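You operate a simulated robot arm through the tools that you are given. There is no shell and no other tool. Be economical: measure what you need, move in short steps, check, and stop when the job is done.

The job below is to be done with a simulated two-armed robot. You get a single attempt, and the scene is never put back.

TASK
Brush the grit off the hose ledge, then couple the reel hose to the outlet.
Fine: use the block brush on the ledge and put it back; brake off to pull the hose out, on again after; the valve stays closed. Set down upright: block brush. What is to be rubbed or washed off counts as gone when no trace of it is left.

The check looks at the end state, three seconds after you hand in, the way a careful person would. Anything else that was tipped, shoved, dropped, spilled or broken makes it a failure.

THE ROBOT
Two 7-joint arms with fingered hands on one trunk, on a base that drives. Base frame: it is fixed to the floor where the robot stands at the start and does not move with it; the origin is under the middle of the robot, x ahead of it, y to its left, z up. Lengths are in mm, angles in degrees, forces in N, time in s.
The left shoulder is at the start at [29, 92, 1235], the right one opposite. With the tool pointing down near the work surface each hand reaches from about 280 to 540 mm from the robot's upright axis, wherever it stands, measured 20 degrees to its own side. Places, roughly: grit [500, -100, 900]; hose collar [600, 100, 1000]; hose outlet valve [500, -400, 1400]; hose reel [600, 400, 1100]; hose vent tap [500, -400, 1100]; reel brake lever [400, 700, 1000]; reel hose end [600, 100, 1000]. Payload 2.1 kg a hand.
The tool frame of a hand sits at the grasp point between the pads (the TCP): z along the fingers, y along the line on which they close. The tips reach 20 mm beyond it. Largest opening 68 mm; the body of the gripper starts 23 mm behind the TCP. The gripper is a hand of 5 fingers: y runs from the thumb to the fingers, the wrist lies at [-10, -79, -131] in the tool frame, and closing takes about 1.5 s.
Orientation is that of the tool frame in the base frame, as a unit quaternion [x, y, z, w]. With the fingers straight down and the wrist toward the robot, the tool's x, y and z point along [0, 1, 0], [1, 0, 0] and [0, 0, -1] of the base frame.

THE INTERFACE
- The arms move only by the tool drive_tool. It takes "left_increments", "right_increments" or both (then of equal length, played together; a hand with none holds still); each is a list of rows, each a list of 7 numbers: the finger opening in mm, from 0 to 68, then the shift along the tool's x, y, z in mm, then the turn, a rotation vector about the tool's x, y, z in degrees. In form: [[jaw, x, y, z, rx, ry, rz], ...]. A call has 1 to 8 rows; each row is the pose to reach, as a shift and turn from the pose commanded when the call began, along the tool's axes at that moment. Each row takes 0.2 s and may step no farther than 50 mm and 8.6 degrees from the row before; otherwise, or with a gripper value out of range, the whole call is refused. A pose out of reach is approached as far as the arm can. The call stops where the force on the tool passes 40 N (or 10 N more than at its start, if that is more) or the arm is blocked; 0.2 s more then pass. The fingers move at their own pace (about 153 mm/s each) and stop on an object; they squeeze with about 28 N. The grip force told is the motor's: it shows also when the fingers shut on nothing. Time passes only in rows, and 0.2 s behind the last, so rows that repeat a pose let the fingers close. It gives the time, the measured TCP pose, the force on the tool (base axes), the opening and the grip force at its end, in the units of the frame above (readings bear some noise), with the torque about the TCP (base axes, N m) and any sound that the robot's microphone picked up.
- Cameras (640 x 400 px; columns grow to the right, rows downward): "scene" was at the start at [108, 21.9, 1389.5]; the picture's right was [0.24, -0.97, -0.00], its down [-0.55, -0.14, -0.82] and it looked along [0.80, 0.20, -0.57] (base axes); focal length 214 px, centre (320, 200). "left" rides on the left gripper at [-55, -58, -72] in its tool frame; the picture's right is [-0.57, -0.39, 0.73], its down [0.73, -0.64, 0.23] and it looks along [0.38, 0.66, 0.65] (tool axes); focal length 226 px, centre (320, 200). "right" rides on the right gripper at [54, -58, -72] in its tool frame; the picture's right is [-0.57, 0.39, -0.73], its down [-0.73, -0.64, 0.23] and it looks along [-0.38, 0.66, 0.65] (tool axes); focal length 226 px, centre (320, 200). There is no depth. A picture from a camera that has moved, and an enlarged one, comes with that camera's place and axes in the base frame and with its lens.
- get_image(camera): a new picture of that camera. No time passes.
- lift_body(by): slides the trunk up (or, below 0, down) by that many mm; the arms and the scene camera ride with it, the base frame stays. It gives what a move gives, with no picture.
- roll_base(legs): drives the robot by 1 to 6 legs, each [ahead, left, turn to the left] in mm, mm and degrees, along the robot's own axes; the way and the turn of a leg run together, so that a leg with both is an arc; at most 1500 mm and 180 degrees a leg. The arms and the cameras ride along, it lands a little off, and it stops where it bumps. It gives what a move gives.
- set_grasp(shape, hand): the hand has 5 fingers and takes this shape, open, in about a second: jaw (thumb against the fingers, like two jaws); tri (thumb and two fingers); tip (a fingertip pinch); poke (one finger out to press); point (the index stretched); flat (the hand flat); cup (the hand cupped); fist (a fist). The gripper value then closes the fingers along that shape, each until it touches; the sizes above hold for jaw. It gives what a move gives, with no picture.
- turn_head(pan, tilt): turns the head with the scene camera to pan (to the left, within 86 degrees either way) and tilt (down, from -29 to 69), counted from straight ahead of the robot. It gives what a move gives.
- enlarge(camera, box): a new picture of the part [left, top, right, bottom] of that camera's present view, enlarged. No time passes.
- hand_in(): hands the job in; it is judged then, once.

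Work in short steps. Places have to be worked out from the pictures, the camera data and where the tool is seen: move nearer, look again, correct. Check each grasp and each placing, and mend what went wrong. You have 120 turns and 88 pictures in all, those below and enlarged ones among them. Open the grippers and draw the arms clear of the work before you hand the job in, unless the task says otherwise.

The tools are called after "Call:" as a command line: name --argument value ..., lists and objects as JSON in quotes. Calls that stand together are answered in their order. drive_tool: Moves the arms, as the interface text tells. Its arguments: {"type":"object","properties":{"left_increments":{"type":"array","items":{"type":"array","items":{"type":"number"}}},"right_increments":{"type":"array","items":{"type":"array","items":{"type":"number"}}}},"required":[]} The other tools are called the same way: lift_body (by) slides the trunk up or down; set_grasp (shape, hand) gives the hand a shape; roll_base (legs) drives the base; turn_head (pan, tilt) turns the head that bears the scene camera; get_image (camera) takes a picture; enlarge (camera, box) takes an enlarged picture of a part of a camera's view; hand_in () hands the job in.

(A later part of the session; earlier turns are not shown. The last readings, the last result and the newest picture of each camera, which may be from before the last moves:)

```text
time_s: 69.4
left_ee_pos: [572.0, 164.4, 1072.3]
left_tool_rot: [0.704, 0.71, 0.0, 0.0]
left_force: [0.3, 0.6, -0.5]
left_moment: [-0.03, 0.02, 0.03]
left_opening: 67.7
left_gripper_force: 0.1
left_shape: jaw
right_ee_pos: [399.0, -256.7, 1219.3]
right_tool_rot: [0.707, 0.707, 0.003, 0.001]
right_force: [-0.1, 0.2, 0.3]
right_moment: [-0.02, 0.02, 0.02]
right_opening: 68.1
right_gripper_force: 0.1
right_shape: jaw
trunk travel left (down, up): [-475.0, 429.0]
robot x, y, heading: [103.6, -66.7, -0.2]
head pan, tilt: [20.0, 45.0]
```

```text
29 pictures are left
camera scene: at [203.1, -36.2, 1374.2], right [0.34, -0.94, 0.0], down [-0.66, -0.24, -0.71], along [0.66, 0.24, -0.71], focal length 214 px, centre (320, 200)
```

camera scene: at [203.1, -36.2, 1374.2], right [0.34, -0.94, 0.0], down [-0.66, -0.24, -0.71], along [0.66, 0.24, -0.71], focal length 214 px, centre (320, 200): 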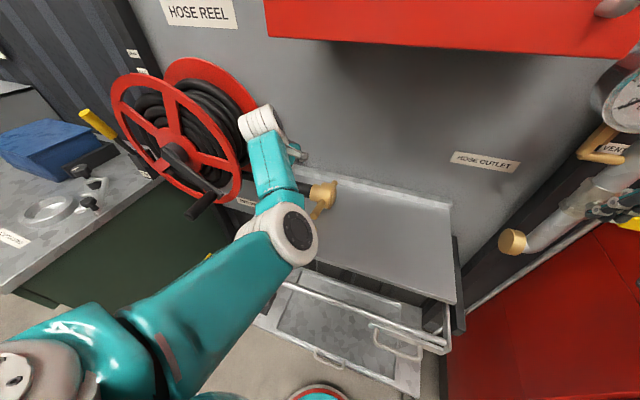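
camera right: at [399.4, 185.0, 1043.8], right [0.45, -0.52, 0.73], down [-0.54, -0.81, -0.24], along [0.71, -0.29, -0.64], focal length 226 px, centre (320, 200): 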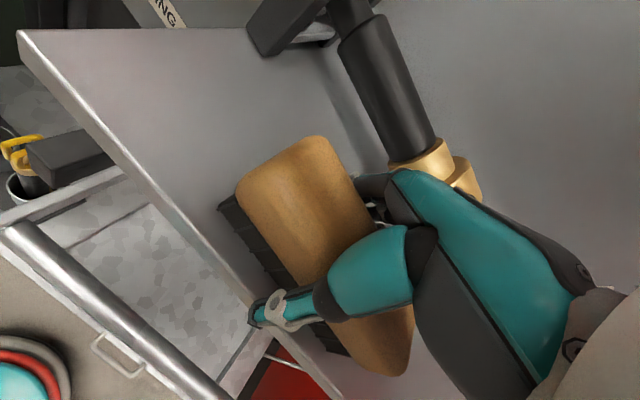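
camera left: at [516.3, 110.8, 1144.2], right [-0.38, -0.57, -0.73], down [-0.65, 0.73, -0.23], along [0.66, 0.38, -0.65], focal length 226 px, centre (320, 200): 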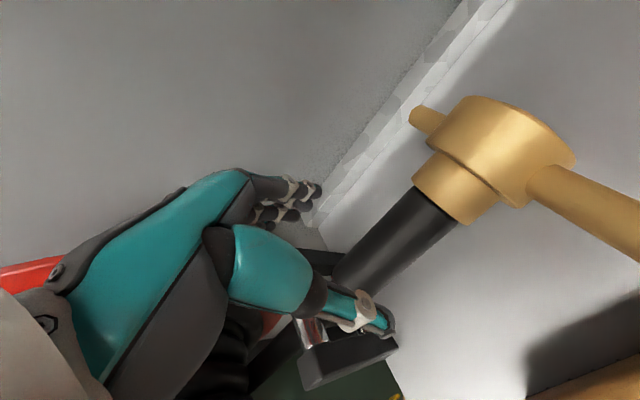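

Grip axis x≈579, from y≈128 back. I shift to y≈152, x≈578 and descend to z≈1001, then close.

Call:
drive_tool --left_increments '[[68, -12, 6, 20, 0, 0, 0], [68, -12, 6, 45, 0, 0, 0], [68, -12, 6, 71, 0, 0, 0], [68, -12, 6, 71, 0, 0, 0]]'

Call:
drive_tool --left_increments '[[40, 0, 0, 0, 0, 0, 0], [0, 0, 0, 0, 0, 0, 0], [0, 0, 0, 0, 0, 0, 0], [0, 0, 0, 0, 0, 0, 0], [0, 0, 0, 0, 0, 0, 0], [0, 0, 0, 0, 0, 0, 0]]'

Call:
get_image --camera "left"

```text
time_s: 70.4
left_ee_pos: [577.7, 153.1, 1000.7]
left_tool_rot: [0.705, 0.71, -0.001, 0.0]
left_force: [0.3, 0.3, 0.3]
left_moment: [-0.01, 0.01, -0.02]
left_opening: 67.7
left_gripper_force: 0.1
left_shape: jaw
right_ee_pos: [398.3, -255.7, 1220.4]
right_tool_rot: [0.707, 0.707, 0.003, 0.002]
right_force: [0.7, -0.1, 0.3]
right_moment: [0.0, 0.0, -0.01]
right_opening: 68.0
right_gripper_force: 0.2
right_shape: jaw
trunk travel left (down, up): [-475.0, 429.0]
robot x, y, heading: [105.0, -64.8, 0.3]
head pan, tilt: [20.0, 45.0]
```

```text
time_s: 71.8
left_ee_pos: [577.7, 152.3, 1000.0]
left_tool_rot: [0.705, 0.709, -0.001, 0.0]
left_force: [-0.2, 0.2, -7.6]
left_moment: [0.02, 0.04, -0.14]
left_opening: 30.6
left_gripper_force: 28.0
left_shape: jaw
right_ee_pos: [398.3, -255.7, 1219.3]
right_tool_rot: [0.706, 0.708, 0.003, 0.003]
right_force: [-0.5, -0.1, 0.0]
right_moment: [-0.03, -0.02, -0.01]
right_opening: 67.9
right_gripper_force: 0.1
right_shape: jaw
trunk travel left (down, up): [-475.0, 429.0]
robot x, y, heading: [101.5, -65.3, -0.1]
head pan, tilt: [20.0, 45.0]
```

```text
28 pictures are left
camera left: at [521.0, 99.1, 1072.5], right [-0.38, -0.57, -0.73], down [-0.65, 0.73, -0.23], along [0.66, 0.38, -0.65], focal length 226 px, centre (320, 200)
```

left: 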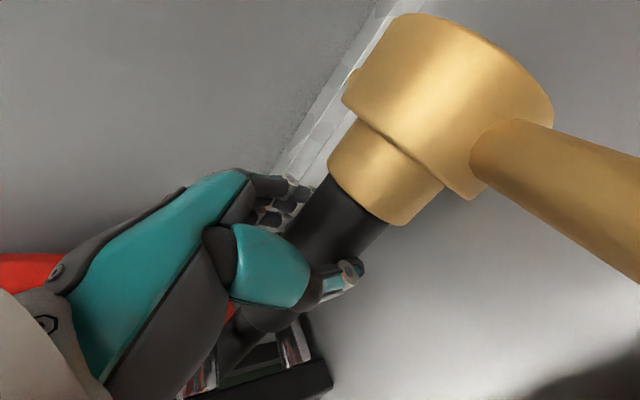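

Hose grip held (30.6 mm). I pull along −y with the arm, checking force.

Call:
drive_tool --left_increments '[[0, -20, 0, -2, 0, 0, 0], [0, -45, 0, -2, 0, 0, 0], [0, -70, 0, -2, 0, 0, 0], [0, -95, 0, -2, 0, 0, 0]]'

Call:
drive_tool --left_increments '[[0, -30, 0, 0, 0, 0, 0], [0, -60, 0, 0, 0, 0, 0], [0, -90, 0, 0, 0, 0, 0], [0, -110, 0, 0, 0, 0, 0]]'

Call:
get_image --camera "scene"

```text
time_s: 72.8
left_ee_pos: [579.5, 56.8, 1000.9]
left_tool_rot: [0.706, 0.709, -0.001, -0.001]
left_force: [-6.0, -4.7, -21.2]
left_moment: [-0.07, 0.22, -0.26]
left_opening: 28.9
left_gripper_force: 28.1
left_shape: jaw
right_ee_pos: [399.3, -257.3, 1218.7]
right_tool_rot: [0.708, 0.706, 0.004, 0.001]
right_force: [0.4, 0.2, 0.6]
right_moment: [-0.01, 0.02, -0.02]
right_opening: 68.0
right_gripper_force: 0.1
right_shape: jaw
trunk travel left (down, up): [-475.0, 429.0]
robot x, y, heading: [104.5, -62.6, -0.2]
head pan, tilt: [20.0, 45.0]
```

```text
time_s: 73.8
left_ee_pos: [581.1, -54.5, 1001.8]
left_tool_rot: [0.705, 0.709, -0.001, -0.001]
left_force: [-6.1, -4.5, -24.4]
left_moment: [-0.08, 0.23, -0.19]
left_opening: 28.2
left_gripper_force: 28.0
left_shape: jaw
right_ee_pos: [399.8, -257.6, 1217.9]
right_tool_rot: [0.708, 0.706, 0.004, 0.001]
right_force: [1.1, -0.6, 0.5]
right_moment: [0.03, 0.05, -0.01]
right_opening: 68.1
right_gripper_force: 0.1
right_shape: jaw
trunk travel left (down, up): [-475.0, 429.0]
robot x, y, heading: [102.7, -65.6, 0.1]
head pan, tilt: [20.0, 45.0]
```

```text
27 pictures are left
camera scene: at [204.3, -38.2, 1374.0], right [0.34, -0.94, 0.0], down [-0.67, -0.24, -0.71], along [0.66, 0.24, -0.71], focal length 214 px, centre (320, 200)
```

scene: 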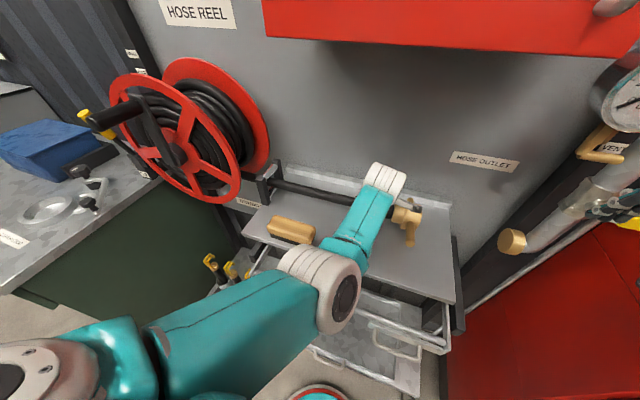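

The hose pays out freely. I roll right 110 mm with the hose held, then look at the alignment.

Call:
roll_base --legs '[[0, -110, 0]]'

Call:
turn_head --pan -15 --tilt 45

Call:
get_image --camera "scene"

Call:
get_image --camera "left"

```text
time_s: 75.0
left_ee_pos: [581.9, -160.6, 1004.6]
left_tool_rot: [0.704, 0.71, -0.001, -0.001]
left_force: [-3.5, 1.7, -22.0]
left_moment: [-0.03, 0.16, -0.09]
left_opening: 27.3
left_gripper_force: 28.5
left_shape: jaw
right_ee_pos: [399.5, -365.6, 1219.9]
right_tool_rot: [0.707, 0.707, 0.004, 0.002]
right_force: [0.3, 0.0, 0.0]
right_moment: [0.01, -0.01, 0.02]
right_opening: 67.8
right_gripper_force: 0.1
right_shape: jaw
trunk travel left (down, up): [-475.0, 429.0]
robot x, y, heading: [104.0, -174.5, -0.1]
head pan, tilt: [20.0, 45.0]
```

```text
time_s: 76.0
left_ee_pos: [579.8, -160.5, 1003.1]
left_tool_rot: [0.704, 0.71, -0.001, -0.001]
left_force: [-2.1, -0.3, -18.1]
left_moment: [0.02, 0.08, -0.05]
left_opening: 29.0
left_gripper_force: 28.0
left_shape: jaw
right_ee_pos: [399.0, -365.9, 1219.9]
right_tool_rot: [0.707, 0.707, 0.003, 0.003]
right_force: [0.6, -0.5, 0.3]
right_moment: [0.02, -0.02, -0.02]
right_opening: 68.0
right_gripper_force: 0.1
right_shape: jaw
trunk travel left (down, up): [-475.0, 429.0]
robot x, y, heading: [105.8, -175.2, 0.4]
head pan, tilt: [-15.0, 45.0]
```

```text
26 pictures are left
camera scene: at [206.4, -195.5, 1374.0], right [-0.26, -0.97, 0.0], down [-0.68, 0.18, -0.71], along [0.68, -0.18, -0.71], focal length 214 px, centre (320, 200)
```

scene: 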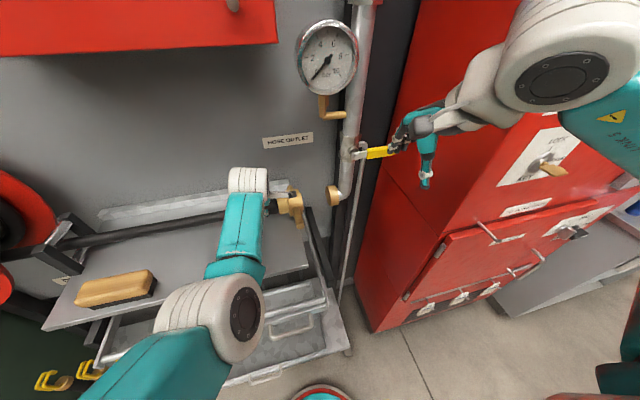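

```text
25 pictures are left
camera left: at [524.7, -215.1, 1075.0], right [-0.39, -0.57, -0.73], down [-0.65, 0.73, -0.23], along [0.66, 0.38, -0.65], focal length 226 px, centre (320, 200)
```

left: 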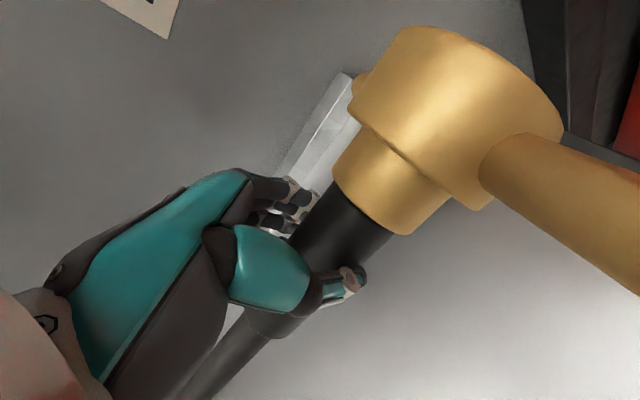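

Now a zoom of the gap for alignment, plus the right camera's view.

Call:
enlarge --camera "scene" --box '[220, 140, 380, 250]'

Call:
get_image --camera "right"

```text
3.64 times, centred on (300, 195) of scene
camera zoom: at [206.4, -195.5, 1374.0], right [-0.26, -0.97, 0.0], down [-0.68, 0.18, -0.71], along [0.68, -0.18, -0.71], focal length 780 px, centre (393, 218)
```

zoom: 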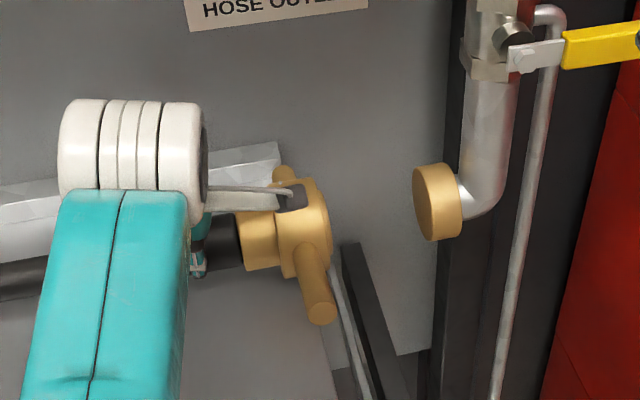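

```text
23 pictures are left
camera right: at [341.0, -310.9, 1291.6], right [0.38, -0.57, 0.73], down [-0.64, -0.73, -0.24], along [0.67, -0.38, -0.64], focal length 226 px, centre (320, 200)
```

right: 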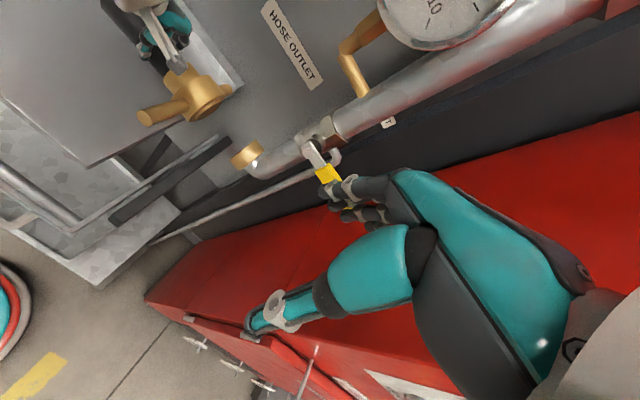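

Hose sank slightly in the grip: axis est. (575, ·, 993) versus outlet (571, −327, 1000) with a ~65 mm gap. I close in 40 mm while correcting, then re-check.

Call:
drive_tool --left_increments '[[0, -13, -2, -4, 0, 0, 0], [0, -26, -4, -7, 0, 0, 0], [0, -40, -4, -7, 0, 0, 0]]'

Call:
enlarge --camera "right" --box '[120, 40, 320, 200]'

Call:
enlarge --camera "scene" --box '[240, 150, 380, 240]'

```text
time_s: 76.7
left_ee_pos: [576.3, -186.3, 1006.0]
left_tool_rot: [0.705, 0.71, -0.004, -0.007]
left_force: [6.8, -1.3, -27.1]
left_moment: [0.01, 0.04, -0.22]
left_opening: 31.3
left_gripper_force: 28.2
left_shape: jaw
right_ee_pos: [402.3, -366.9, 1218.5]
right_tool_rot: [0.707, 0.707, 0.003, 0.001]
right_force: [0.3, 0.3, -0.5]
right_moment: [-0.04, 0.01, -0.03]
right_opening: 67.9
right_gripper_force: 0.0
right_shape: jaw
trunk travel left (down, up): [-475.0, 429.0]
robot x, y, heading: [107.2, -174.8, -0.2]
head pan, tilt: [-15.0, 45.0]
stopped in row 3 (left hand): the force on the tool passed its limit at 41 N (the readings are from after the stop); the commanded pose is now the measured one
```

```text
2.50 times, centred on (220, 120) of right
camera zoom: at [343.2, -312.2, 1291.2], right [0.38, -0.57, 0.73], down [-0.64, -0.73, -0.24], along [0.67, -0.38, -0.64], focal length 565 px, centre (570, 400)
```

zoom: 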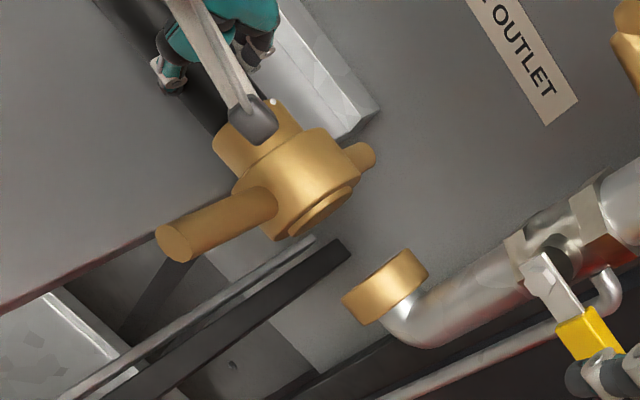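

```text
4.44 times, centred on (310, 195) of scene
camera zoom: at [208.8, -196.7, 1373.8], right [-0.26, -0.97, 0.0], down [-0.69, 0.18, -0.7], along [0.68, -0.18, -0.71], focal length 953 px, centre (364, 222)
```

zoom: 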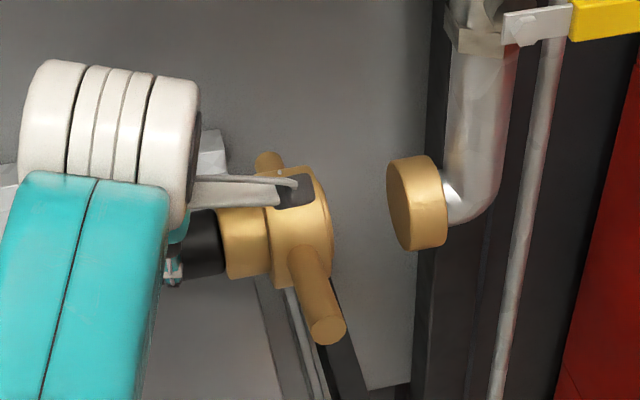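

Views show the two axes well aligned, gap ≈50 mm; the stop was likely drag from the quick pull. I advance slowly 36 mm.

Call:
drive_tool --left_increments '[[0, -5, 0, 0, 0, 0, 0], [0, -10, 0, 0, 0, 0, 0], [0, -15, 0, 0, 0, 0, 0], [0, -20, 0, 0, 0, 0, 0], [0, -25, 0, 0, 0, 0, 0], [0, -30, 0, 0, 0, 0, 0], [0, -36, 0, 0, 0, 0, 0]]'

Call:
enlarge --camera "right" --box '[120, 40, 320, 200]'

Call:
enlarge --camera "scene" --box '[240, 150, 380, 240]'

```text
time_s: 78.2
left_ee_pos: [578.6, -225.9, 1006.4]
left_tool_rot: [0.705, 0.71, -0.003, -0.003]
left_force: [0.2, -9.0, -36.4]
left_moment: [-0.1, 0.28, -0.22]
left_opening: 30.2
left_gripper_force: 27.8
left_shape: jaw
right_ee_pos: [401.0, -368.4, 1217.5]
right_tool_rot: [0.707, 0.708, 0.004, 0.001]
right_force: [0.2, -0.4, -0.2]
right_moment: [0.03, 0.0, 0.01]
right_opening: 67.8
right_gripper_force: 0.1
right_shape: jaw
trunk travel left (down, up): [-475.0, 429.0]
robot x, y, heading: [104.6, -172.8, -0.3]
head pan, tilt: [-15.0, 45.0]
```

```text
2.50 times, centred on (220, 120) of right
camera zoom: at [342.9, -313.5, 1291.0], right [0.38, -0.57, 0.73], down [-0.64, -0.73, -0.24], along [0.67, -0.37, -0.64], focal length 565 px, centre (570, 400)
```

zoom: 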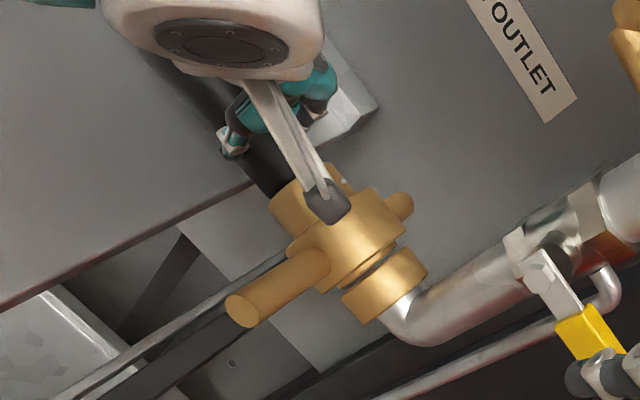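

```text
4.44 times, centred on (310, 195) of scene
camera zoom: at [208.6, -198.1, 1373.7], right [-0.26, -0.97, 0.0], down [-0.69, 0.18, -0.7], along [0.68, -0.18, -0.71], focal length 953 px, centre (364, 222)
```

zoom: 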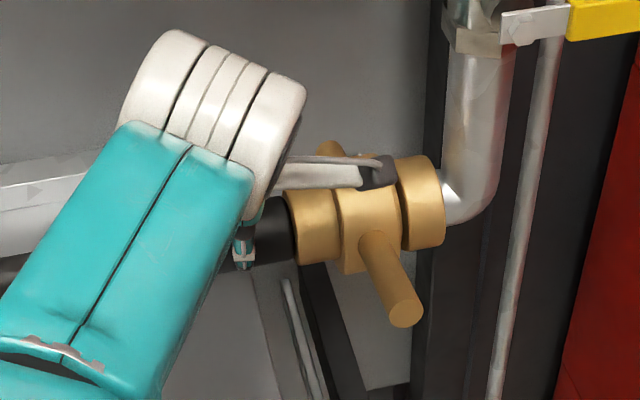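

Nearly touching and aligned. I push on slowly.

Call:
drive_tool --left_increments '[[0, -4, 0, -1, 0, 0, 0], [0, -8, 0, -2, 0, 0, 0], [0, -12, 0, -2, 0, 0, 0], [0, -16, 0, -2, 0, 0, 0]]'

Call:
enlarge --camera "right" --box '[160, 80, 300, 190]'

Call:
enlarge --camera "scene" --box '[260, 150, 380, 240]'

```text
time_s: 79.2
left_ee_pos: [576.9, -228.1, 1009.0]
left_tool_rot: [0.705, 0.71, -0.004, -0.004]
left_force: [2.8, 3.6, -37.4]
left_moment: [0.01, 0.24, -0.06]
left_opening: 30.3
left_gripper_force: 28.3
left_shape: jaw
left hand out of reach, approached as far as the arm can: row 3, 4
right_ee_pos: [401.8, -365.9, 1218.5]
right_tool_rot: [0.708, 0.707, 0.003, 0.001]
right_force: [0.1, -0.1, -0.7]
right_moment: [0.01, -0.01, 0.0]
right_opening: 67.9
right_gripper_force: 0.0
right_shape: jaw
trunk travel left (down, up): [-475.0, 429.0]
robot x, y, heading: [105.9, -171.6, 0.3]
head pan, tilt: [-15.0, 45.0]
```

```text
3.64 times, centred on (230, 135) of right
camera zoom: at [343.5, -310.6, 1291.2], right [0.38, -0.57, 0.73], down [-0.64, -0.73, -0.23], along [0.67, -0.38, -0.64], focal length 822 px, centre (647, 436)
```

zoom: 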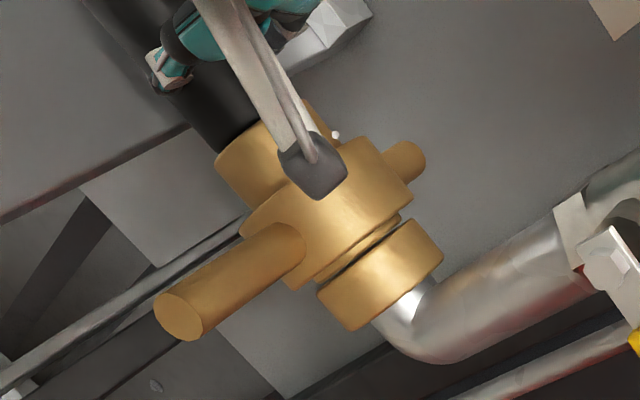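

```text
4.44 times, centred on (320, 195) of scene
camera zoom: at [209.0, -195.2, 1373.8], right [-0.26, -0.97, 0.0], down [-0.69, 0.18, -0.7], along [0.68, -0.18, -0.71], focal length 953 px, centre (320, 222)
```

zoom: 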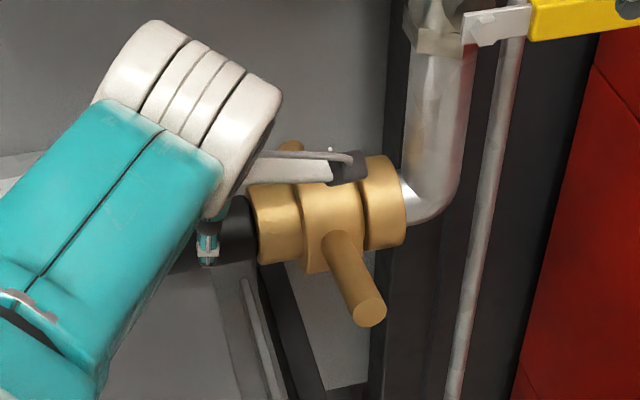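

Arm is at its reach limit with a few mm to go. I back the hose off 35 mm, roll the base 60 mm right… keeping a margin, so the arm can do the final push.

Call:
drive_tool --left_increments '[[0, 15, 0, 0, 0, 0, 0], [0, 30, 0, 0, 0, 0, 0], [0, 50, 0, 0, 0, 0, 0]]'

Call:
roll_base --legs '[[0, -45, 0]]'

Call:
enlarge --camera "right" --box '[120, 40, 320, 200]'

```text
time_s: 80.0
left_ee_pos: [576.7, -176.8, 1009.8]
left_tool_rot: [0.703, 0.711, -0.002, -0.004]
left_force: [5.6, 1.6, -8.5]
left_moment: [0.09, 0.0, -0.1]
left_opening: 30.0
left_gripper_force: 28.0
left_shape: jaw
right_ee_pos: [399.9, -365.0, 1220.6]
right_tool_rot: [0.706, 0.708, 0.003, 0.002]
right_force: [0.1, 0.1, -0.4]
right_moment: [-0.01, 0.05, 0.0]
right_opening: 67.8
right_gripper_force: 0.0
right_shape: jaw
trunk travel left (down, up): [-475.0, 429.0]
robot x, y, heading: [104.1, -174.6, -0.1]
head pan, tilt: [-15.0, 45.0]
```

```text
time_s: 81.0
left_ee_pos: [575.8, -225.2, 1010.0]
left_tool_rot: [0.705, 0.71, -0.003, -0.002]
left_force: [7.7, -6.6, -5.2]
left_moment: [-0.03, -0.05, -0.23]
left_opening: 30.7
left_gripper_force: 27.9
left_shape: jaw
right_ee_pos: [400.4, -412.1, 1219.2]
right_tool_rot: [0.707, 0.707, 0.002, 0.001]
right_force: [0.4, 0.7, 0.2]
right_moment: [-0.01, -0.01, -0.02]
right_opening: 67.9
right_gripper_force: 0.0
right_shape: jaw
trunk travel left (down, up): [-475.0, 429.0]
robot x, y, heading: [105.6, -220.2, 0.1]
head pan, tilt: [-15.0, 45.0]
```

```text
2.50 times, centred on (220, 120) of right
camera zoom: at [341.6, -357.0, 1291.5], right [0.38, -0.57, 0.73], down [-0.64, -0.73, -0.24], along [0.67, -0.37, -0.64], focal length 565 px, centre (570, 400)
```

zoom: 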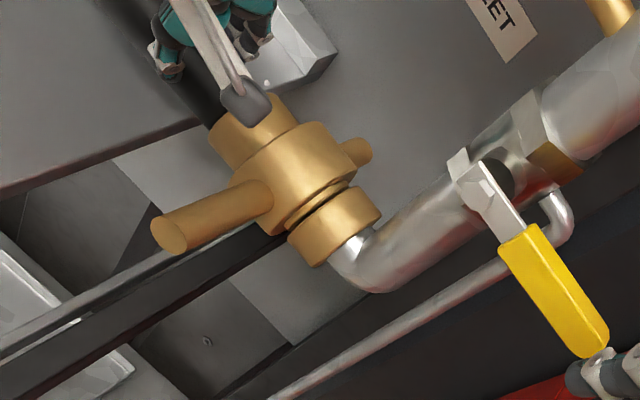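

Good. Now the slow push with the arm.

Call:
drive_tool --left_increments '[[0, -3, 0, 0, 0, 0, 0], [0, -6, 0, 0, 0, 0, 0], [0, -9, 0, 0, 0, 0, 0], [0, -12, 0, 0, 0, 0, 0]]'

Call:
enlarge --camera "right" --box '[140, 60, 280, 160]'

Call:
enlarge --camera "scene" --box '[220, 140, 360, 240]'

```text
time_s: 82.0
left_ee_pos: [576.7, -232.7, 1010.2]
left_tool_rot: [0.704, 0.711, -0.003, -0.004]
left_force: [3.7, 20.1, -6.3]
left_moment: [0.35, -0.04, 0.26]
left_opening: 30.7
left_gripper_force: 28.1
left_shape: jaw
right_ee_pos: [400.6, -406.2, 1219.1]
right_tool_rot: [0.706, 0.708, 0.002, 0.002]
right_force: [-0.9, 0.5, 0.8]
right_moment: [0.01, 0.02, 0.03]
right_opening: 67.8
right_gripper_force: 0.1
right_shape: jaw
trunk travel left (down, up): [-475.0, 429.0]
robot x, y, heading: [104.6, -215.8, 0.2]
head pan, tilt: [-15.0, 45.0]
```

```text
4.00 times, centred on (210, 110) of right
camera zoom: at [341.3, -352.2, 1292.1], right [0.38, -0.57, 0.73], down [-0.64, -0.73, -0.23], along [0.67, -0.38, -0.64], focal length 904 px, centre (760, 560)
```

zoom: 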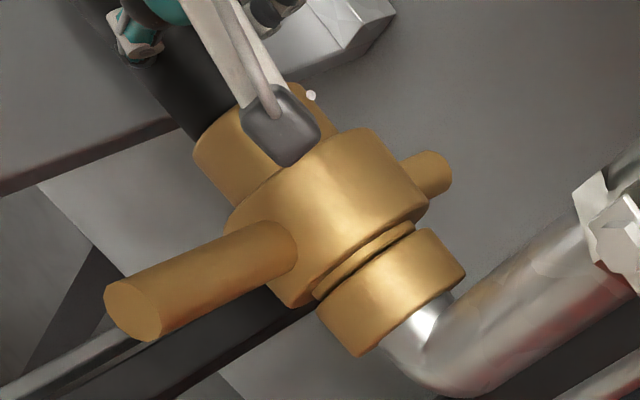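

```text
4.00 times, centred on (290, 190) of scene
camera zoom: at [206.5, -236.7, 1374.1], right [-0.26, -0.97, 0.0], down [-0.68, 0.18, -0.71], along [0.68, -0.18, -0.71], focal length 858 px, centre (440, 240)
```

zoom: 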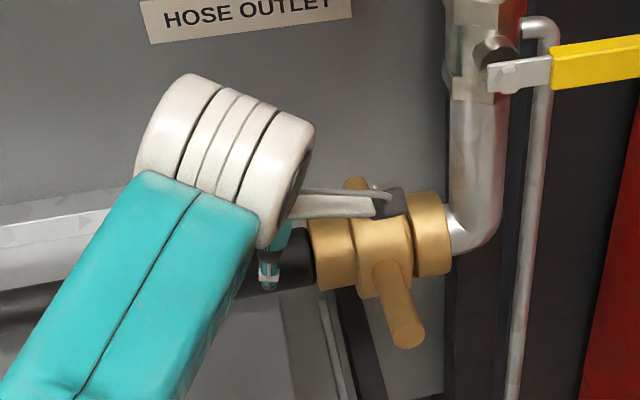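

Flange abuts the outlet (20 N). Next is turning the collar by its lug (tip ≈(500,−294,998)) downward = clockwise; the left hand's camera is above the lug, so the right hand must come from the front. I yaw it 20° and tilt it 60° forward.

Call:
drive_tool --right_increments '[[60, 7, -14, 20, 0, 0, -7], [60, 14, -28, 40, 0, 0, -14], [60, 20, -42, 60, 0, 0, -20]]'

Call:
drive_tool --right_increments '[[60, 0, 0, 0, -7.5, 0, 0], [60, 0, 0, 0, -15, 0, 0], [60, 0, 0, 0, -22.5, 0, 0], [60, 0, 0, 0, -30, 0, 0], [60, 0, 0, 0, -37.5, 0, 0], [60, 0, 0, 0, -45, 0, 0], [60, 0, 0, 0, -52.5, 0, 0], [60, 0, 0, 0, -60, 0, 0]]'

Call:
get_image --camera "scene"

```text
time_s: 82.8
left_ee_pos: [576.7, -233.1, 1010.6]
left_tool_rot: [0.704, 0.71, -0.003, -0.002]
left_force: [3.4, 23.2, -8.1]
left_moment: [0.38, 0.01, 0.37]
left_opening: 30.7
left_gripper_force: 27.6
left_shape: jaw
right_ee_pos: [365.6, -389.8, 1160.5]
right_tool_rot: [0.572, 0.82, 0.001, 0.002]
right_force: [-1.1, 0.3, -0.3]
right_moment: [-0.01, -0.04, -0.01]
right_opening: 60.2
right_gripper_force: 0.2
right_shape: jaw
right hand out of reach, approached as far as the arm can: row 3
trunk travel left (down, up): [-475.0, 429.0]
robot x, y, heading: [102.5, -220.4, 0.4]
head pan, tilt: [-15.0, 45.0]
```

```text
time_s: 84.5
left_ee_pos: [575.9, -233.5, 1009.5]
left_tool_rot: [0.705, 0.71, -0.004, -0.001]
left_force: [2.7, 23.2, -6.5]
left_moment: [0.36, 0.0, 0.32]
left_opening: 30.9
left_gripper_force: 28.0
left_shape: jaw
right_ee_pos: [379.1, -418.2, 1149.9]
right_tool_rot: [0.494, 0.708, 0.413, 0.29]
right_force: [0.3, 0.4, 0.4]
right_moment: [0.0, 0.02, 0.02]
right_opening: 60.2
right_gripper_force: 0.1
right_shape: jaw
right hand out of reach, approached as far as the arm can: row 1, 2, 3, 4, 5, 6, 7, 8
trunk travel left (down, up): [-475.0, 429.0]
robot x, y, heading: [104.9, -220.2, 0.2]
head pan, tilt: [-15.0, 45.0]
```

```text
13 pictures are left
camera scene: at [206.5, -236.8, 1374.1], right [-0.26, -0.97, 0.0], down [-0.68, 0.18, -0.71], along [0.68, -0.18, -0.71], focal length 214 px, centre (320, 200)
```

scene: 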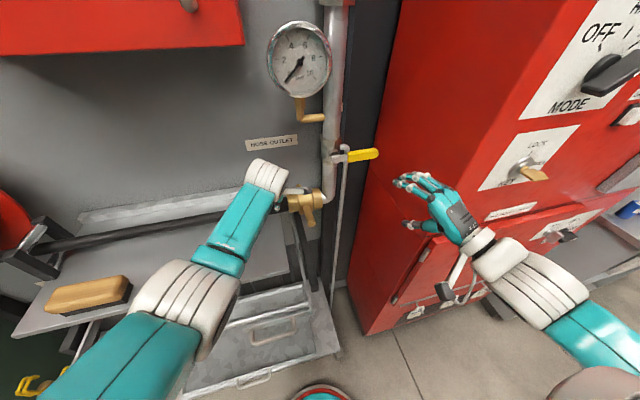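

Tool axes are as intended. I move to the pre-grasp 70 mm short of the lug.

Call:
drive_tool --right_increments '[[50, 17, -12, 37, 0, 0, 0], [50, 35, -25, 75, 0, 0, 0], [50, 52, -37, 112, 0, 0, 0], [50, 70, -50, 150, 0, 0, 0], [50, 70, -50, 150, 0, 0, 0]]'

```text
time_s: 85.8
left_ee_pos: [576.4, -233.8, 1008.9]
left_tool_rot: [0.705, 0.709, -0.004, -0.001]
left_force: [3.0, 21.9, -5.6]
left_moment: [0.36, 0.0, 0.34]
left_opening: 30.7
left_gripper_force: 28.3
left_shape: jaw
right_ee_pos: [378.6, -419.0, 1146.7]
right_tool_rot: [0.494, 0.709, 0.411, 0.289]
right_force: [-0.3, 0.1, 0.4]
right_moment: [0.03, -0.01, -0.02]
right_opening: 49.9
right_gripper_force: 0.0
right_shape: jaw
right hand out of reach, approached as far as the arm can: row 1, 2, 3, 4, 5
trunk travel left (down, up): [-475.0, 429.0]
robot x, y, heading: [103.2, -217.5, 0.0]
head pan, tilt: [-15.0, 45.0]
```

That orientation is unreachable toward the target. I take the yaw back out and try again.

Call:
drive_tool --right_increments '[[50, 0, 0, 0, 0, -7, 3.9], [50, 0, 0, 0, 0, -14, 7.9], [50, 0, 0, 0, 0, -20, 11.3]]'

```text
time_s: 86.5
left_ee_pos: [576.2, -233.9, 1010.6]
left_tool_rot: [0.705, 0.71, -0.003, -0.001]
left_force: [4.3, 20.9, -4.6]
left_moment: [0.36, 0.0, 0.32]
left_opening: 31.1
left_gripper_force: 28.0
left_shape: jaw
right_ee_pos: [400.8, -479.9, 1159.4]
right_tool_rot: [0.625, 0.599, 0.345, 0.363]
right_force: [-0.3, 0.2, -0.1]
right_moment: [0.0, -0.01, -0.01]
right_opening: 50.1
right_gripper_force: 0.1
right_shape: jaw
right hand out of reach, approached as far as the arm can: row 1, 2, 3
trunk travel left (down, up): [-475.0, 429.0]
robot x, y, heading: [102.9, -222.2, 0.1]
head pan, tilt: [-15.0, 45.0]
```

Worse – the wrist is limited there. The cabinet side is actually at y≈−560, so there's room to come from the right. I undo the tilt first.

Call:
drive_tool --right_increments '[[30, 0, 0, 0, 8.5, 0, 0], [30, 0, 0, 0, 17, 0, 0], [30, 0, 0, 0, 25.5, 0, 0], [30, 0, 0, 0, 34, 0, 0], [30, 0, 0, 0, 42.5, 0, 0], [30, 0, 0, 0, 51, 0, 0], [30, 0, 0, 0, 59.5, 0, 0]]'

Call:
drive_tool --right_increments '[[0, 0, 0, 0, 0, 8, 0], [0, 0, 0, 0, 0, 16, 0], [0, 0, 0, 0, 0, 24, 0], [0, 0, 0, 0, 0, 32, 0], [0, 0, 0, 0, 0, 40, 0], [0, 0, 0, 0, 0, 48, 0]]'

```text
time_s: 88.2
left_ee_pos: [575.5, -234.5, 1010.2]
left_tool_rot: [0.704, 0.71, -0.003, -0.002]
left_force: [4.9, 19.5, -3.2]
left_moment: [0.35, -0.03, 0.28]
left_opening: 30.6
left_gripper_force: 27.9
left_shape: jaw
right_ee_pos: [401.1, -478.1, 1157.7]
right_tool_rot: [0.725, 0.689, 0.003, 0.006]
right_force: [0.8, 0.0, -0.5]
right_moment: [0.01, 0.0, 0.0]
right_opening: 30.2
right_gripper_force: 0.1
right_shape: jaw
right hand out of reach, approached as far as the arm can: row 1, 2, 3
trunk travel left (down, up): [-475.0, 429.0]
robot x, y, heading: [104.4, -216.4, 0.1]
head pan, tilt: [-15.0, 45.0]
```

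```text
time_s: 89.5
left_ee_pos: [576.0, -234.2, 1009.9]
left_tool_rot: [0.705, 0.71, -0.003, -0.002]
left_force: [3.6, 19.7, -1.8]
left_moment: [0.33, -0.06, 0.29]
left_opening: 30.7
left_gripper_force: 28.0
left_shape: jaw
right_ee_pos: [400.7, -477.6, 1159.1]
right_tool_rot: [0.66, 0.632, 0.3, -0.274]
right_force: [0.3, 0.7, -1.0]
right_moment: [0.03, 0.03, 0.0]
right_opening: 0.1
right_gripper_force: 27.9
right_shape: jaw
trunk travel left (down, up): [-475.0, 429.0]
robot x, y, heading: [102.6, -222.4, -0.1]
head pan, tilt: [-15.0, 45.0]
```

Reached well this time. I tilt 20° further (so it stays under the yellow handle), then go low and around to right of the lug.

Call:
drive_tool --right_increments '[[0, 0, 0, 0, 0, 7, 0], [0, 0, 0, 0, 0, 14, 0], [0, 0, 0, 0, 0, 20, 0]]'

Call:
drive_tool --right_increments '[[0, -37, 0, 15, 0, 0, 0], [0, -74, 0, 30, 0, 0, 0], [0, -111, 0, 44, 0, 0, 0], [0, -94, -2, 85, 0, 0, 0], [0, -78, -4, 126, 0, 0, 0], [0, -62, -7, 168, 0, 0, 0], [0, -61, 40, 170, 0, 0, 0], [0, -60, 87, 173, 0, 0, 0]]'

Call:
get_image --camera "scene"

```text
time_s: 90.3
left_ee_pos: [576.2, -233.5, 1010.2]
left_tool_rot: [0.704, 0.71, -0.003, -0.001]
left_force: [3.8, 17.9, -0.5]
left_moment: [0.33, -0.05, 0.28]
left_opening: 30.6
left_gripper_force: 27.7
left_shape: jaw
right_ee_pos: [399.9, -475.5, 1157.8]
right_tool_rot: [0.599, 0.575, 0.408, -0.38]
right_force: [0.8, 0.5, 0.5]
right_moment: [0.01, 0.0, -0.05]
right_opening: 0.0
right_gripper_force: 28.0
right_shape: jaw
trunk travel left (down, up): [-475.0, 429.0]
robot x, y, heading: [104.0, -220.4, 0.0]
head pan, tilt: [-15.0, 45.0]
```

```text
time_s: 92.2
left_ee_pos: [576.0, -234.0, 1010.3]
left_tool_rot: [0.704, 0.71, -0.002, -0.002]
left_force: [6.1, 18.0, 1.8]
left_moment: [0.35, -0.08, 0.24]
left_opening: 31.4
left_gripper_force: 27.8
left_shape: jaw
right_ee_pos: [384.1, -427.3, 1101.3]
right_tool_rot: [0.598, 0.576, 0.409, -0.379]
right_force: [0.4, -0.3, 0.1]
right_moment: [-0.02, -0.01, 0.0]
right_opening: 0.1
right_gripper_force: 28.1
right_shape: jaw
right hand out of reach, approached as far as the arm can: row 1, 2, 3, 4, 5, 6, 7, 8
trunk travel left (down, up): [-475.0, 429.0]
robot x, y, heading: [104.4, -220.0, 0.2]
head pan, tilt: [-15.0, 45.0]
```

```text
12 pictures are left
camera scene: at [206.1, -237.6, 1374.2], right [-0.26, -0.97, 0.0], down [-0.68, 0.18, -0.71], along [0.68, -0.18, -0.71], focal length 214 px, centre (320, 200)
```

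scene: 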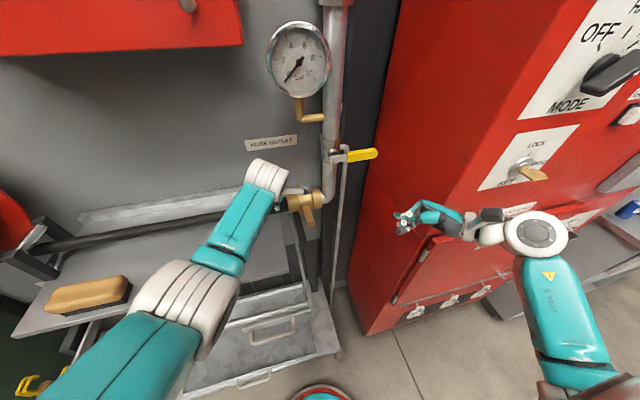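

The lowering was infeasible in that pose; I test going forward (+x) first.

Call:
drive_tool --right_increments '[[0, 0, 30, 0, 0, 0, 0], [0, 0, 60, 0, 0, 0, 0], [0, 0, 90, 0, 0, 0, 0]]'

```text
time_s: 93.0
left_ee_pos: [576.3, -234.1, 1010.2]
left_tool_rot: [0.705, 0.71, -0.002, -0.001]
left_force: [5.5, 18.3, 3.1]
left_moment: [0.34, -0.08, 0.26]
left_opening: 31.2
left_gripper_force: 27.9
left_shape: jaw
right_ee_pos: [391.7, -448.5, 1111.4]
right_tool_rot: [0.598, 0.574, 0.409, -0.38]
right_force: [0.5, 1.4, -0.5]
right_moment: [0.0, 0.02, 0.02]
right_opening: 0.2
right_gripper_force: 28.0
right_shape: jaw
right hand out of reach, approached as far as the arm can: row 1, 2, 3
trunk travel left (down, up): [-475.0, 429.0]
robot x, y, heading: [107.0, -217.5, 0.2]
head pan, tilt: [-15.0, 45.0]
```

Too much tilt for the arm. I go back to ~45° tilt and try approaching the pre-press point.

Call:
drive_tool --right_increments '[[0, 0, 0, 0, 0, -8, 0], [0, 0, 0, 0, 0, -16, 0], [0, 0, 0, 0, 0, -23, 0]]'

Call:
drive_tool --right_increments '[[0, 12, 26, 28, 0, 0, 0], [0, 24, 52, 56, 0, 0, 0], [0, 36, 78, 84, 0, 0, 0], [0, 47, 103, 113, 0, 0, 0]]'

```text
time_s: 93.8
left_ee_pos: [575.9, -234.5, 1010.2]
left_tool_rot: [0.705, 0.709, -0.003, -0.002]
left_force: [7.2, 16.8, 4.0]
left_moment: [0.3, -0.13, 0.23]
left_opening: 31.2
left_gripper_force: 28.3
left_shape: jaw
right_ee_pos: [390.0, -448.8, 1112.3]
right_tool_rot: [0.668, 0.639, 0.281, -0.257]
right_force: [-0.2, 0.1, 0.0]
right_moment: [0.05, 0.0, 0.01]
right_opening: 0.1
right_gripper_force: 27.7
right_shape: jaw
trunk travel left (down, up): [-475.0, 429.0]
robot x, y, heading: [103.2, -221.2, 0.0]
head pan, tilt: [-15.0, 45.0]
```

```text
time_s: 94.8
left_ee_pos: [576.2, -234.0, 1011.0]
left_tool_rot: [0.705, 0.709, -0.003, -0.001]
left_force: [5.0, 15.8, 5.1]
left_moment: [0.34, -0.07, 0.26]
left_opening: 31.7
left_gripper_force: 28.0
left_shape: jaw
right_ee_pos: [503.7, -339.8, 1067.9]
right_tool_rot: [0.668, 0.639, 0.282, -0.257]
right_force: [-0.3, 0.0, 0.3]
right_moment: [0.01, 0.0, 0.02]
right_opening: 0.0
right_gripper_force: 27.8
right_shape: jaw
trunk travel left (down, up): [-475.0, 429.0]
robot x, y, heading: [106.1, -219.6, 0.1]
head pan, tilt: [-15.0, 45.0]
```

Reached (504,−340,1068). I check the geometry in a zoom.

Call:
enlarge --camera "scene" --box '[220, 130, 420, 255]'

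```text
3.20 times, centred on (320, 192) of scene
camera zoom: at [205.4, -237.7, 1374.2], right [-0.26, -0.97, 0.0], down [-0.68, 0.18, -0.71], along [0.68, -0.18, -0.71], focal length 686 px, centre (320, 224)
```

zoom: 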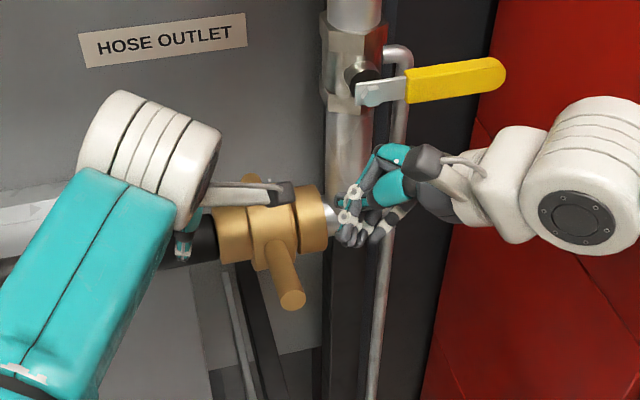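

Clear path. I bring the fingertips over the lug.

Call:
drive_tool --right_increments '[[0, 1, -1, 16, 0, 0, 0], [0, 2, -1, 32, 0, 0, 0], [0, 3, -2, 48, 0, 0, 0]]'

Call:
enlarge --camera "scene" --box '[250, 150, 370, 240]'

```text
time_s: 95.5
left_ee_pos: [574.5, -234.8, 1011.3]
left_tool_rot: [0.704, 0.71, -0.002, -0.001]
left_force: [3.3, 16.4, 4.4]
left_moment: [0.33, -0.01, 0.28]
left_opening: 31.6
left_gripper_force: 27.6
left_shape: jaw
right_ee_pos: [502.4, -304.7, 1034.9]
right_tool_rot: [0.668, 0.639, 0.283, -0.257]
right_force: [1.8, -4.0, 3.5]
right_moment: [-0.06, 0.0, -0.02]
right_opening: 0.1
right_gripper_force: 28.4
right_shape: jaw
trunk travel left (down, up): [-475.0, 429.0]
robot x, y, heading: [102.5, -218.9, 0.2]
head pan, tilt: [-15.0, 45.0]
```

```text
4.44 times, centred on (310, 195) of scene
camera zoom: at [205.5, -238.2, 1374.2], right [-0.26, -0.97, 0.0], down [-0.68, 0.18, -0.71], along [0.68, -0.18, -0.71], focal length 953 px, centre (364, 222)
```

zoom: 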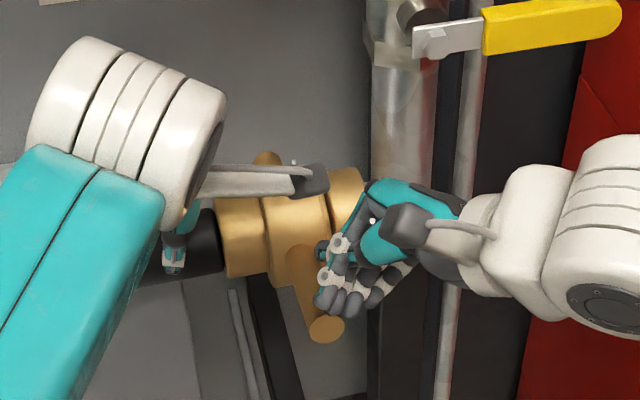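

Touching the lug. I press down along its arc.

Call:
drive_tool --right_increments '[[0, -5, 1, 9, 0, 0, 0], [0, -11, 3, 17, 0, 0, 0], [0, -18, 6, 24, 0, 0, 0], [0, -25, 10, 31, 0, 0, 0], [0, -32, 15, 38, 0, 0, 0]]'

Call:
enlarge --camera "scene" --box '[250, 150, 370, 240]'

```text
time_s: 96.1
left_ee_pos: [574.9, -233.8, 1010.6]
left_tool_rot: [0.703, 0.711, 0.0, -0.002]
left_force: [4.3, 12.4, 3.0]
left_moment: [0.22, -0.04, 0.19]
left_opening: 31.5
left_gripper_force: 27.9
left_shape: jaw
right_ee_pos: [506.8, -303.5, 1026.2]
right_tool_rot: [0.666, 0.638, 0.29, -0.255]
right_force: [-2.8, -10.1, 17.1]
right_moment: [-0.08, 0.26, 0.15]
right_opening: 0.0
right_gripper_force: 28.0
right_shape: jaw
trunk travel left (down, up): [-475.0, 429.0]
robot x, y, heading: [103.3, -221.9, 0.0]
head pan, tilt: [-15.0, 45.0]
stopped in row 2 (right hand): the force on the tool passed its limit at 47 N (the readings are from after the stop); the commanded pose is now the measured one
```

```text
4.44 times, centred on (310, 195) of scene
camera zoom: at [204.2, -239.9, 1374.4], right [-0.26, -0.97, 0.0], down [-0.68, 0.18, -0.71], along [0.68, -0.18, -0.71], focal length 953 px, centre (364, 222)
```

zoom: 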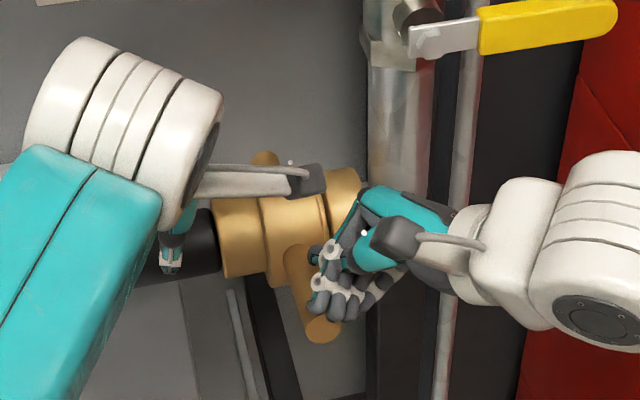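

No movement at 47 N – that looks like the stop side. I'll try the other way: go around and under the lug to push it up.

Call:
drive_tool --right_increments '[[0, -16, 0, -16, 0, 0, 0], [0, -32, 0, -32, 0, 0, 0], [0, -53, 0, -10, 0, 0, 0], [0, -74, 0, 11, 0, 0, 0], [0, -57, 0, 27, 0, 0, 0], [0, -40, 0, 44, 0, 0, 0]]'

```text
time_s: 97.5
left_ee_pos: [575.3, -233.3, 1010.0]
left_tool_rot: [0.704, 0.71, -0.002, -0.002]
left_force: [3.0, 13.7, 9.5]
left_moment: [0.3, -0.07, 0.19]
left_opening: 31.6
left_gripper_force: 28.1
left_shape: jaw
right_ee_pos: [507.8, -298.4, 968.1]
right_tool_rot: [0.667, 0.638, 0.288, -0.256]
right_force: [0.4, -0.1, 0.2]
right_moment: [0.0, 0.02, -0.01]
right_opening: 0.0
right_gripper_force: 27.8
right_shape: jaw
trunk travel left (down, up): [-475.0, 429.0]
robot x, y, heading: [106.0, -218.1, -0.1]
head pan, tilt: [-15.0, 45.0]
```

Under the lug now. I push it up while the left hand presses in a bit more.

Call:
drive_tool --right_increments '[[0, 6, 0, -6, 0, 0, 0], [0, 11, 0, -11, 0, 0, 0], [0, 17, 0, -17, 0, 0, 0], [0, 22, 2, -23, 0, 0, 0], [0, 28, 5, -28, 0, 0, 0], [0, 34, 9, -34, 0, 0, 0]]' --left_increments '[[0, -1, 0, 0, 0, 0, 0], [0, -2, 0, 0, 0, 0, 0], [0, -3, 0, 0, 0, 0, 0], [0, -3, 0, 0, 0, 0, 0], [0, -3, 0, 0, 0, 0, 0], [0, -3, 0, 0, 0, 0, 0]]'

Call:
enlarge --camera "scene" --box '[250, 150, 370, 240]'

```text
time_s: 98.9
left_ee_pos: [575.7, -235.9, 1011.9]
left_tool_rot: [0.704, 0.71, -0.001, -0.002]
left_force: [2.1, 23.1, 9.0]
left_moment: [0.48, -0.13, 0.37]
left_opening: 31.8
left_gripper_force: 27.8
left_shape: jaw
right_ee_pos: [515.9, -298.3, 1014.0]
right_tool_rot: [0.666, 0.639, 0.287, -0.255]
right_force: [-0.2, -0.7, -0.8]
right_moment: [0.02, -0.01, -0.02]
right_opening: 0.0
right_gripper_force: 28.3
right_shape: jaw
trunk travel left (down, up): [-475.0, 429.0]
robot x, y, heading: [106.9, -216.0, -0.1]
head pan, tilt: [-15.0, 45.0]
```

```text
4.44 times, centred on (310, 195) of scene
camera zoom: at [205.2, -237.0, 1374.2], right [-0.26, -0.97, 0.0], down [-0.68, 0.18, -0.71], along [0.68, -0.18, -0.71], focal length 953 px, centre (364, 222)
```

zoom: 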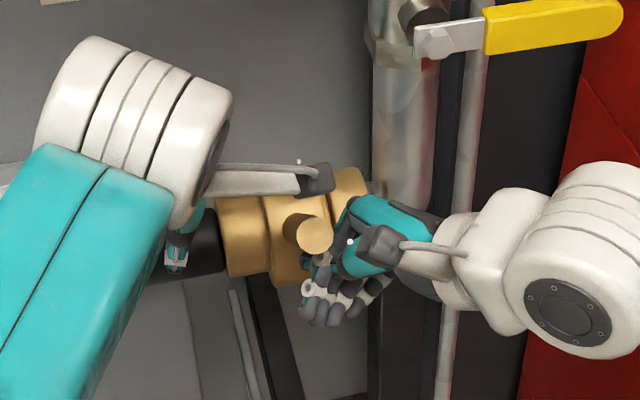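

The lug turns upward (now ≈40°), stop side found. It is nearing the left hand's camera mount; I push a little further carefully to see if it clicks.

Call:
drive_tool --right_increments '[[0, 3, 2, -3, 0, 0, 0], [0, 6, 5, -6, 0, 0, 0], [0, 8, 8, -8, 0, 0, 0]]'

Call:
enlarge --camera "scene" --box '[250, 150, 370, 240]'

```text
time_s: 99.7
left_ee_pos: [575.0, -235.5, 1011.3]
left_tool_rot: [0.704, 0.71, -0.002, -0.001]
left_force: [2.7, 22.0, 8.7]
left_moment: [0.49, -0.1, 0.36]
left_opening: 31.8
left_gripper_force: 28.3
left_shape: jaw
right_ee_pos: [523.7, -298.5, 1025.8]
right_tool_rot: [0.667, 0.639, 0.287, -0.255]
right_force: [-1.0, -0.5, -1.3]
right_moment: [0.0, 0.04, 0.02]
right_opening: 0.0
right_gripper_force: 28.1
right_shape: jaw
trunk travel left (down, up): [-475.0, 429.0]
robot x, y, heading: [105.2, -216.4, 0.2]
head pan, tilt: [-15.0, 45.0]
```

```text
4.44 times, centred on (310, 195) of scene
camera zoom: at [205.2, -236.8, 1374.2], right [-0.26, -0.97, 0.0], down [-0.68, 0.18, -0.71], along [0.68, -0.18, -0.71], focal length 953 px, centre (364, 222)
```

zoom: 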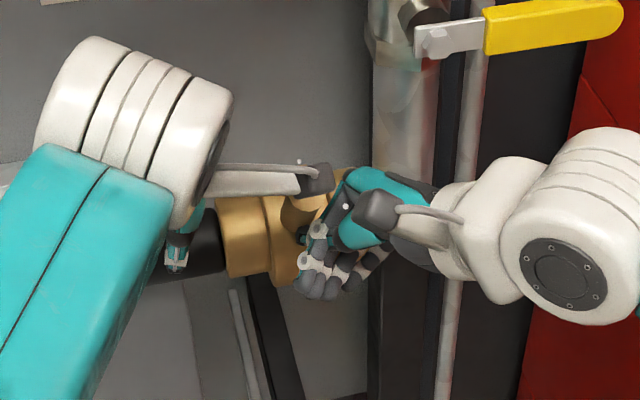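

The lug (reach ~75 mm) should pass under the camera mount (~83+ mm). I follow the arc, mainly toward +x, keeping the hand slightly right.

Call:
drive_tool --right_increments '[[0, 1, 3, -6, 0, 0, 0], [0, 1, 6, -12.5, 0, 0, 0], [0, 4, 11, -15.5, 0, 0, 0], [0, 7.6, 17, -19, 0, 0, 0]]'

```text
time_s: 100.7
left_ee_pos: [575.5, -237.0, 1011.2]
left_tool_rot: [0.704, 0.71, -0.002, -0.003]
left_force: [2.5, 22.9, 9.8]
left_moment: [0.45, -0.15, 0.34]
left_opening: 31.6
left_gripper_force: 28.2
left_shape: jaw
right_ee_pos: [539.8, -308.0, 1044.3]
right_tool_rot: [0.666, 0.639, 0.287, -0.255]
right_force: [-0.8, -1.1, -0.5]
right_moment: [-0.01, 0.0, -0.06]
right_opening: 0.0
right_gripper_force: 27.9
right_shape: jaw
trunk travel left (down, up): [-475.0, 429.0]
robot x, y, heading: [109.0, -222.3, -0.2]
head pan, tilt: [-15.0, 45.0]
```

Free so far. I continue toward +x.

Call:
drive_tool --right_increments '[[0, 2, 6, -2.5, 0, 0, 0], [0, 5, 12, -5, 0, 0, 0], [0, 6, 20, -6, 0, 0, 0], [0, 6, 28, -6, 0, 0, 0]]'

Call:
enlarge --camera "scene" --box '[250, 150, 370, 240]'

```text
time_s: 101.4
left_ee_pos: [573.5, -234.6, 1012.6]
left_tool_rot: [0.703, 0.711, 0.001, -0.002]
left_force: [6.6, 14.8, 0.5]
left_moment: [0.24, -0.1, 0.24]
left_opening: 32.2
left_gripper_force: 27.9
left_shape: jaw
right_ee_pos: [548.0, -307.8, 1050.6]
right_tool_rot: [0.666, 0.639, 0.284, -0.259]
right_force: [-25.8, -1.7, 5.5]
right_moment: [-0.32, -0.49, -1.21]
right_opening: 0.2
right_gripper_force: 27.6
right_shape: jaw
trunk travel left (down, up): [-475.0, 429.0]
robot x, y, heading: [104.0, -220.2, -0.1]
head pan, tilt: [-15.0, 45.0]
stopped in row 3 (right hand): the force on the tool passed its limit at 49 N (the readings are from after the stop); the commanded pose is now the measured one
```

```text
4.44 times, centred on (310, 195) of scene
camera zoom: at [201.0, -237.9, 1374.6], right [-0.26, -0.97, 0.0], down [-0.68, 0.18, -0.71], along [0.69, -0.18, -0.7], focal length 953 px, centre (364, 222)
```

zoom: 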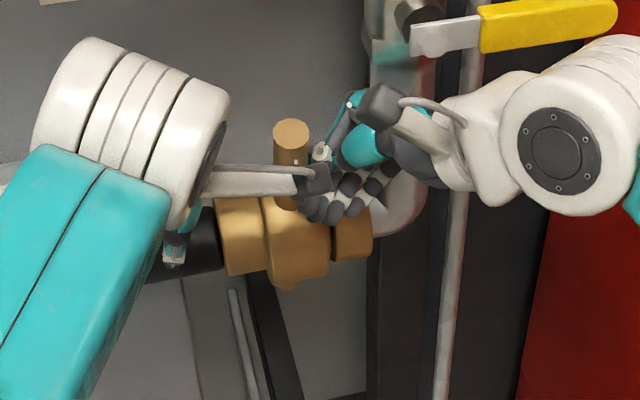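

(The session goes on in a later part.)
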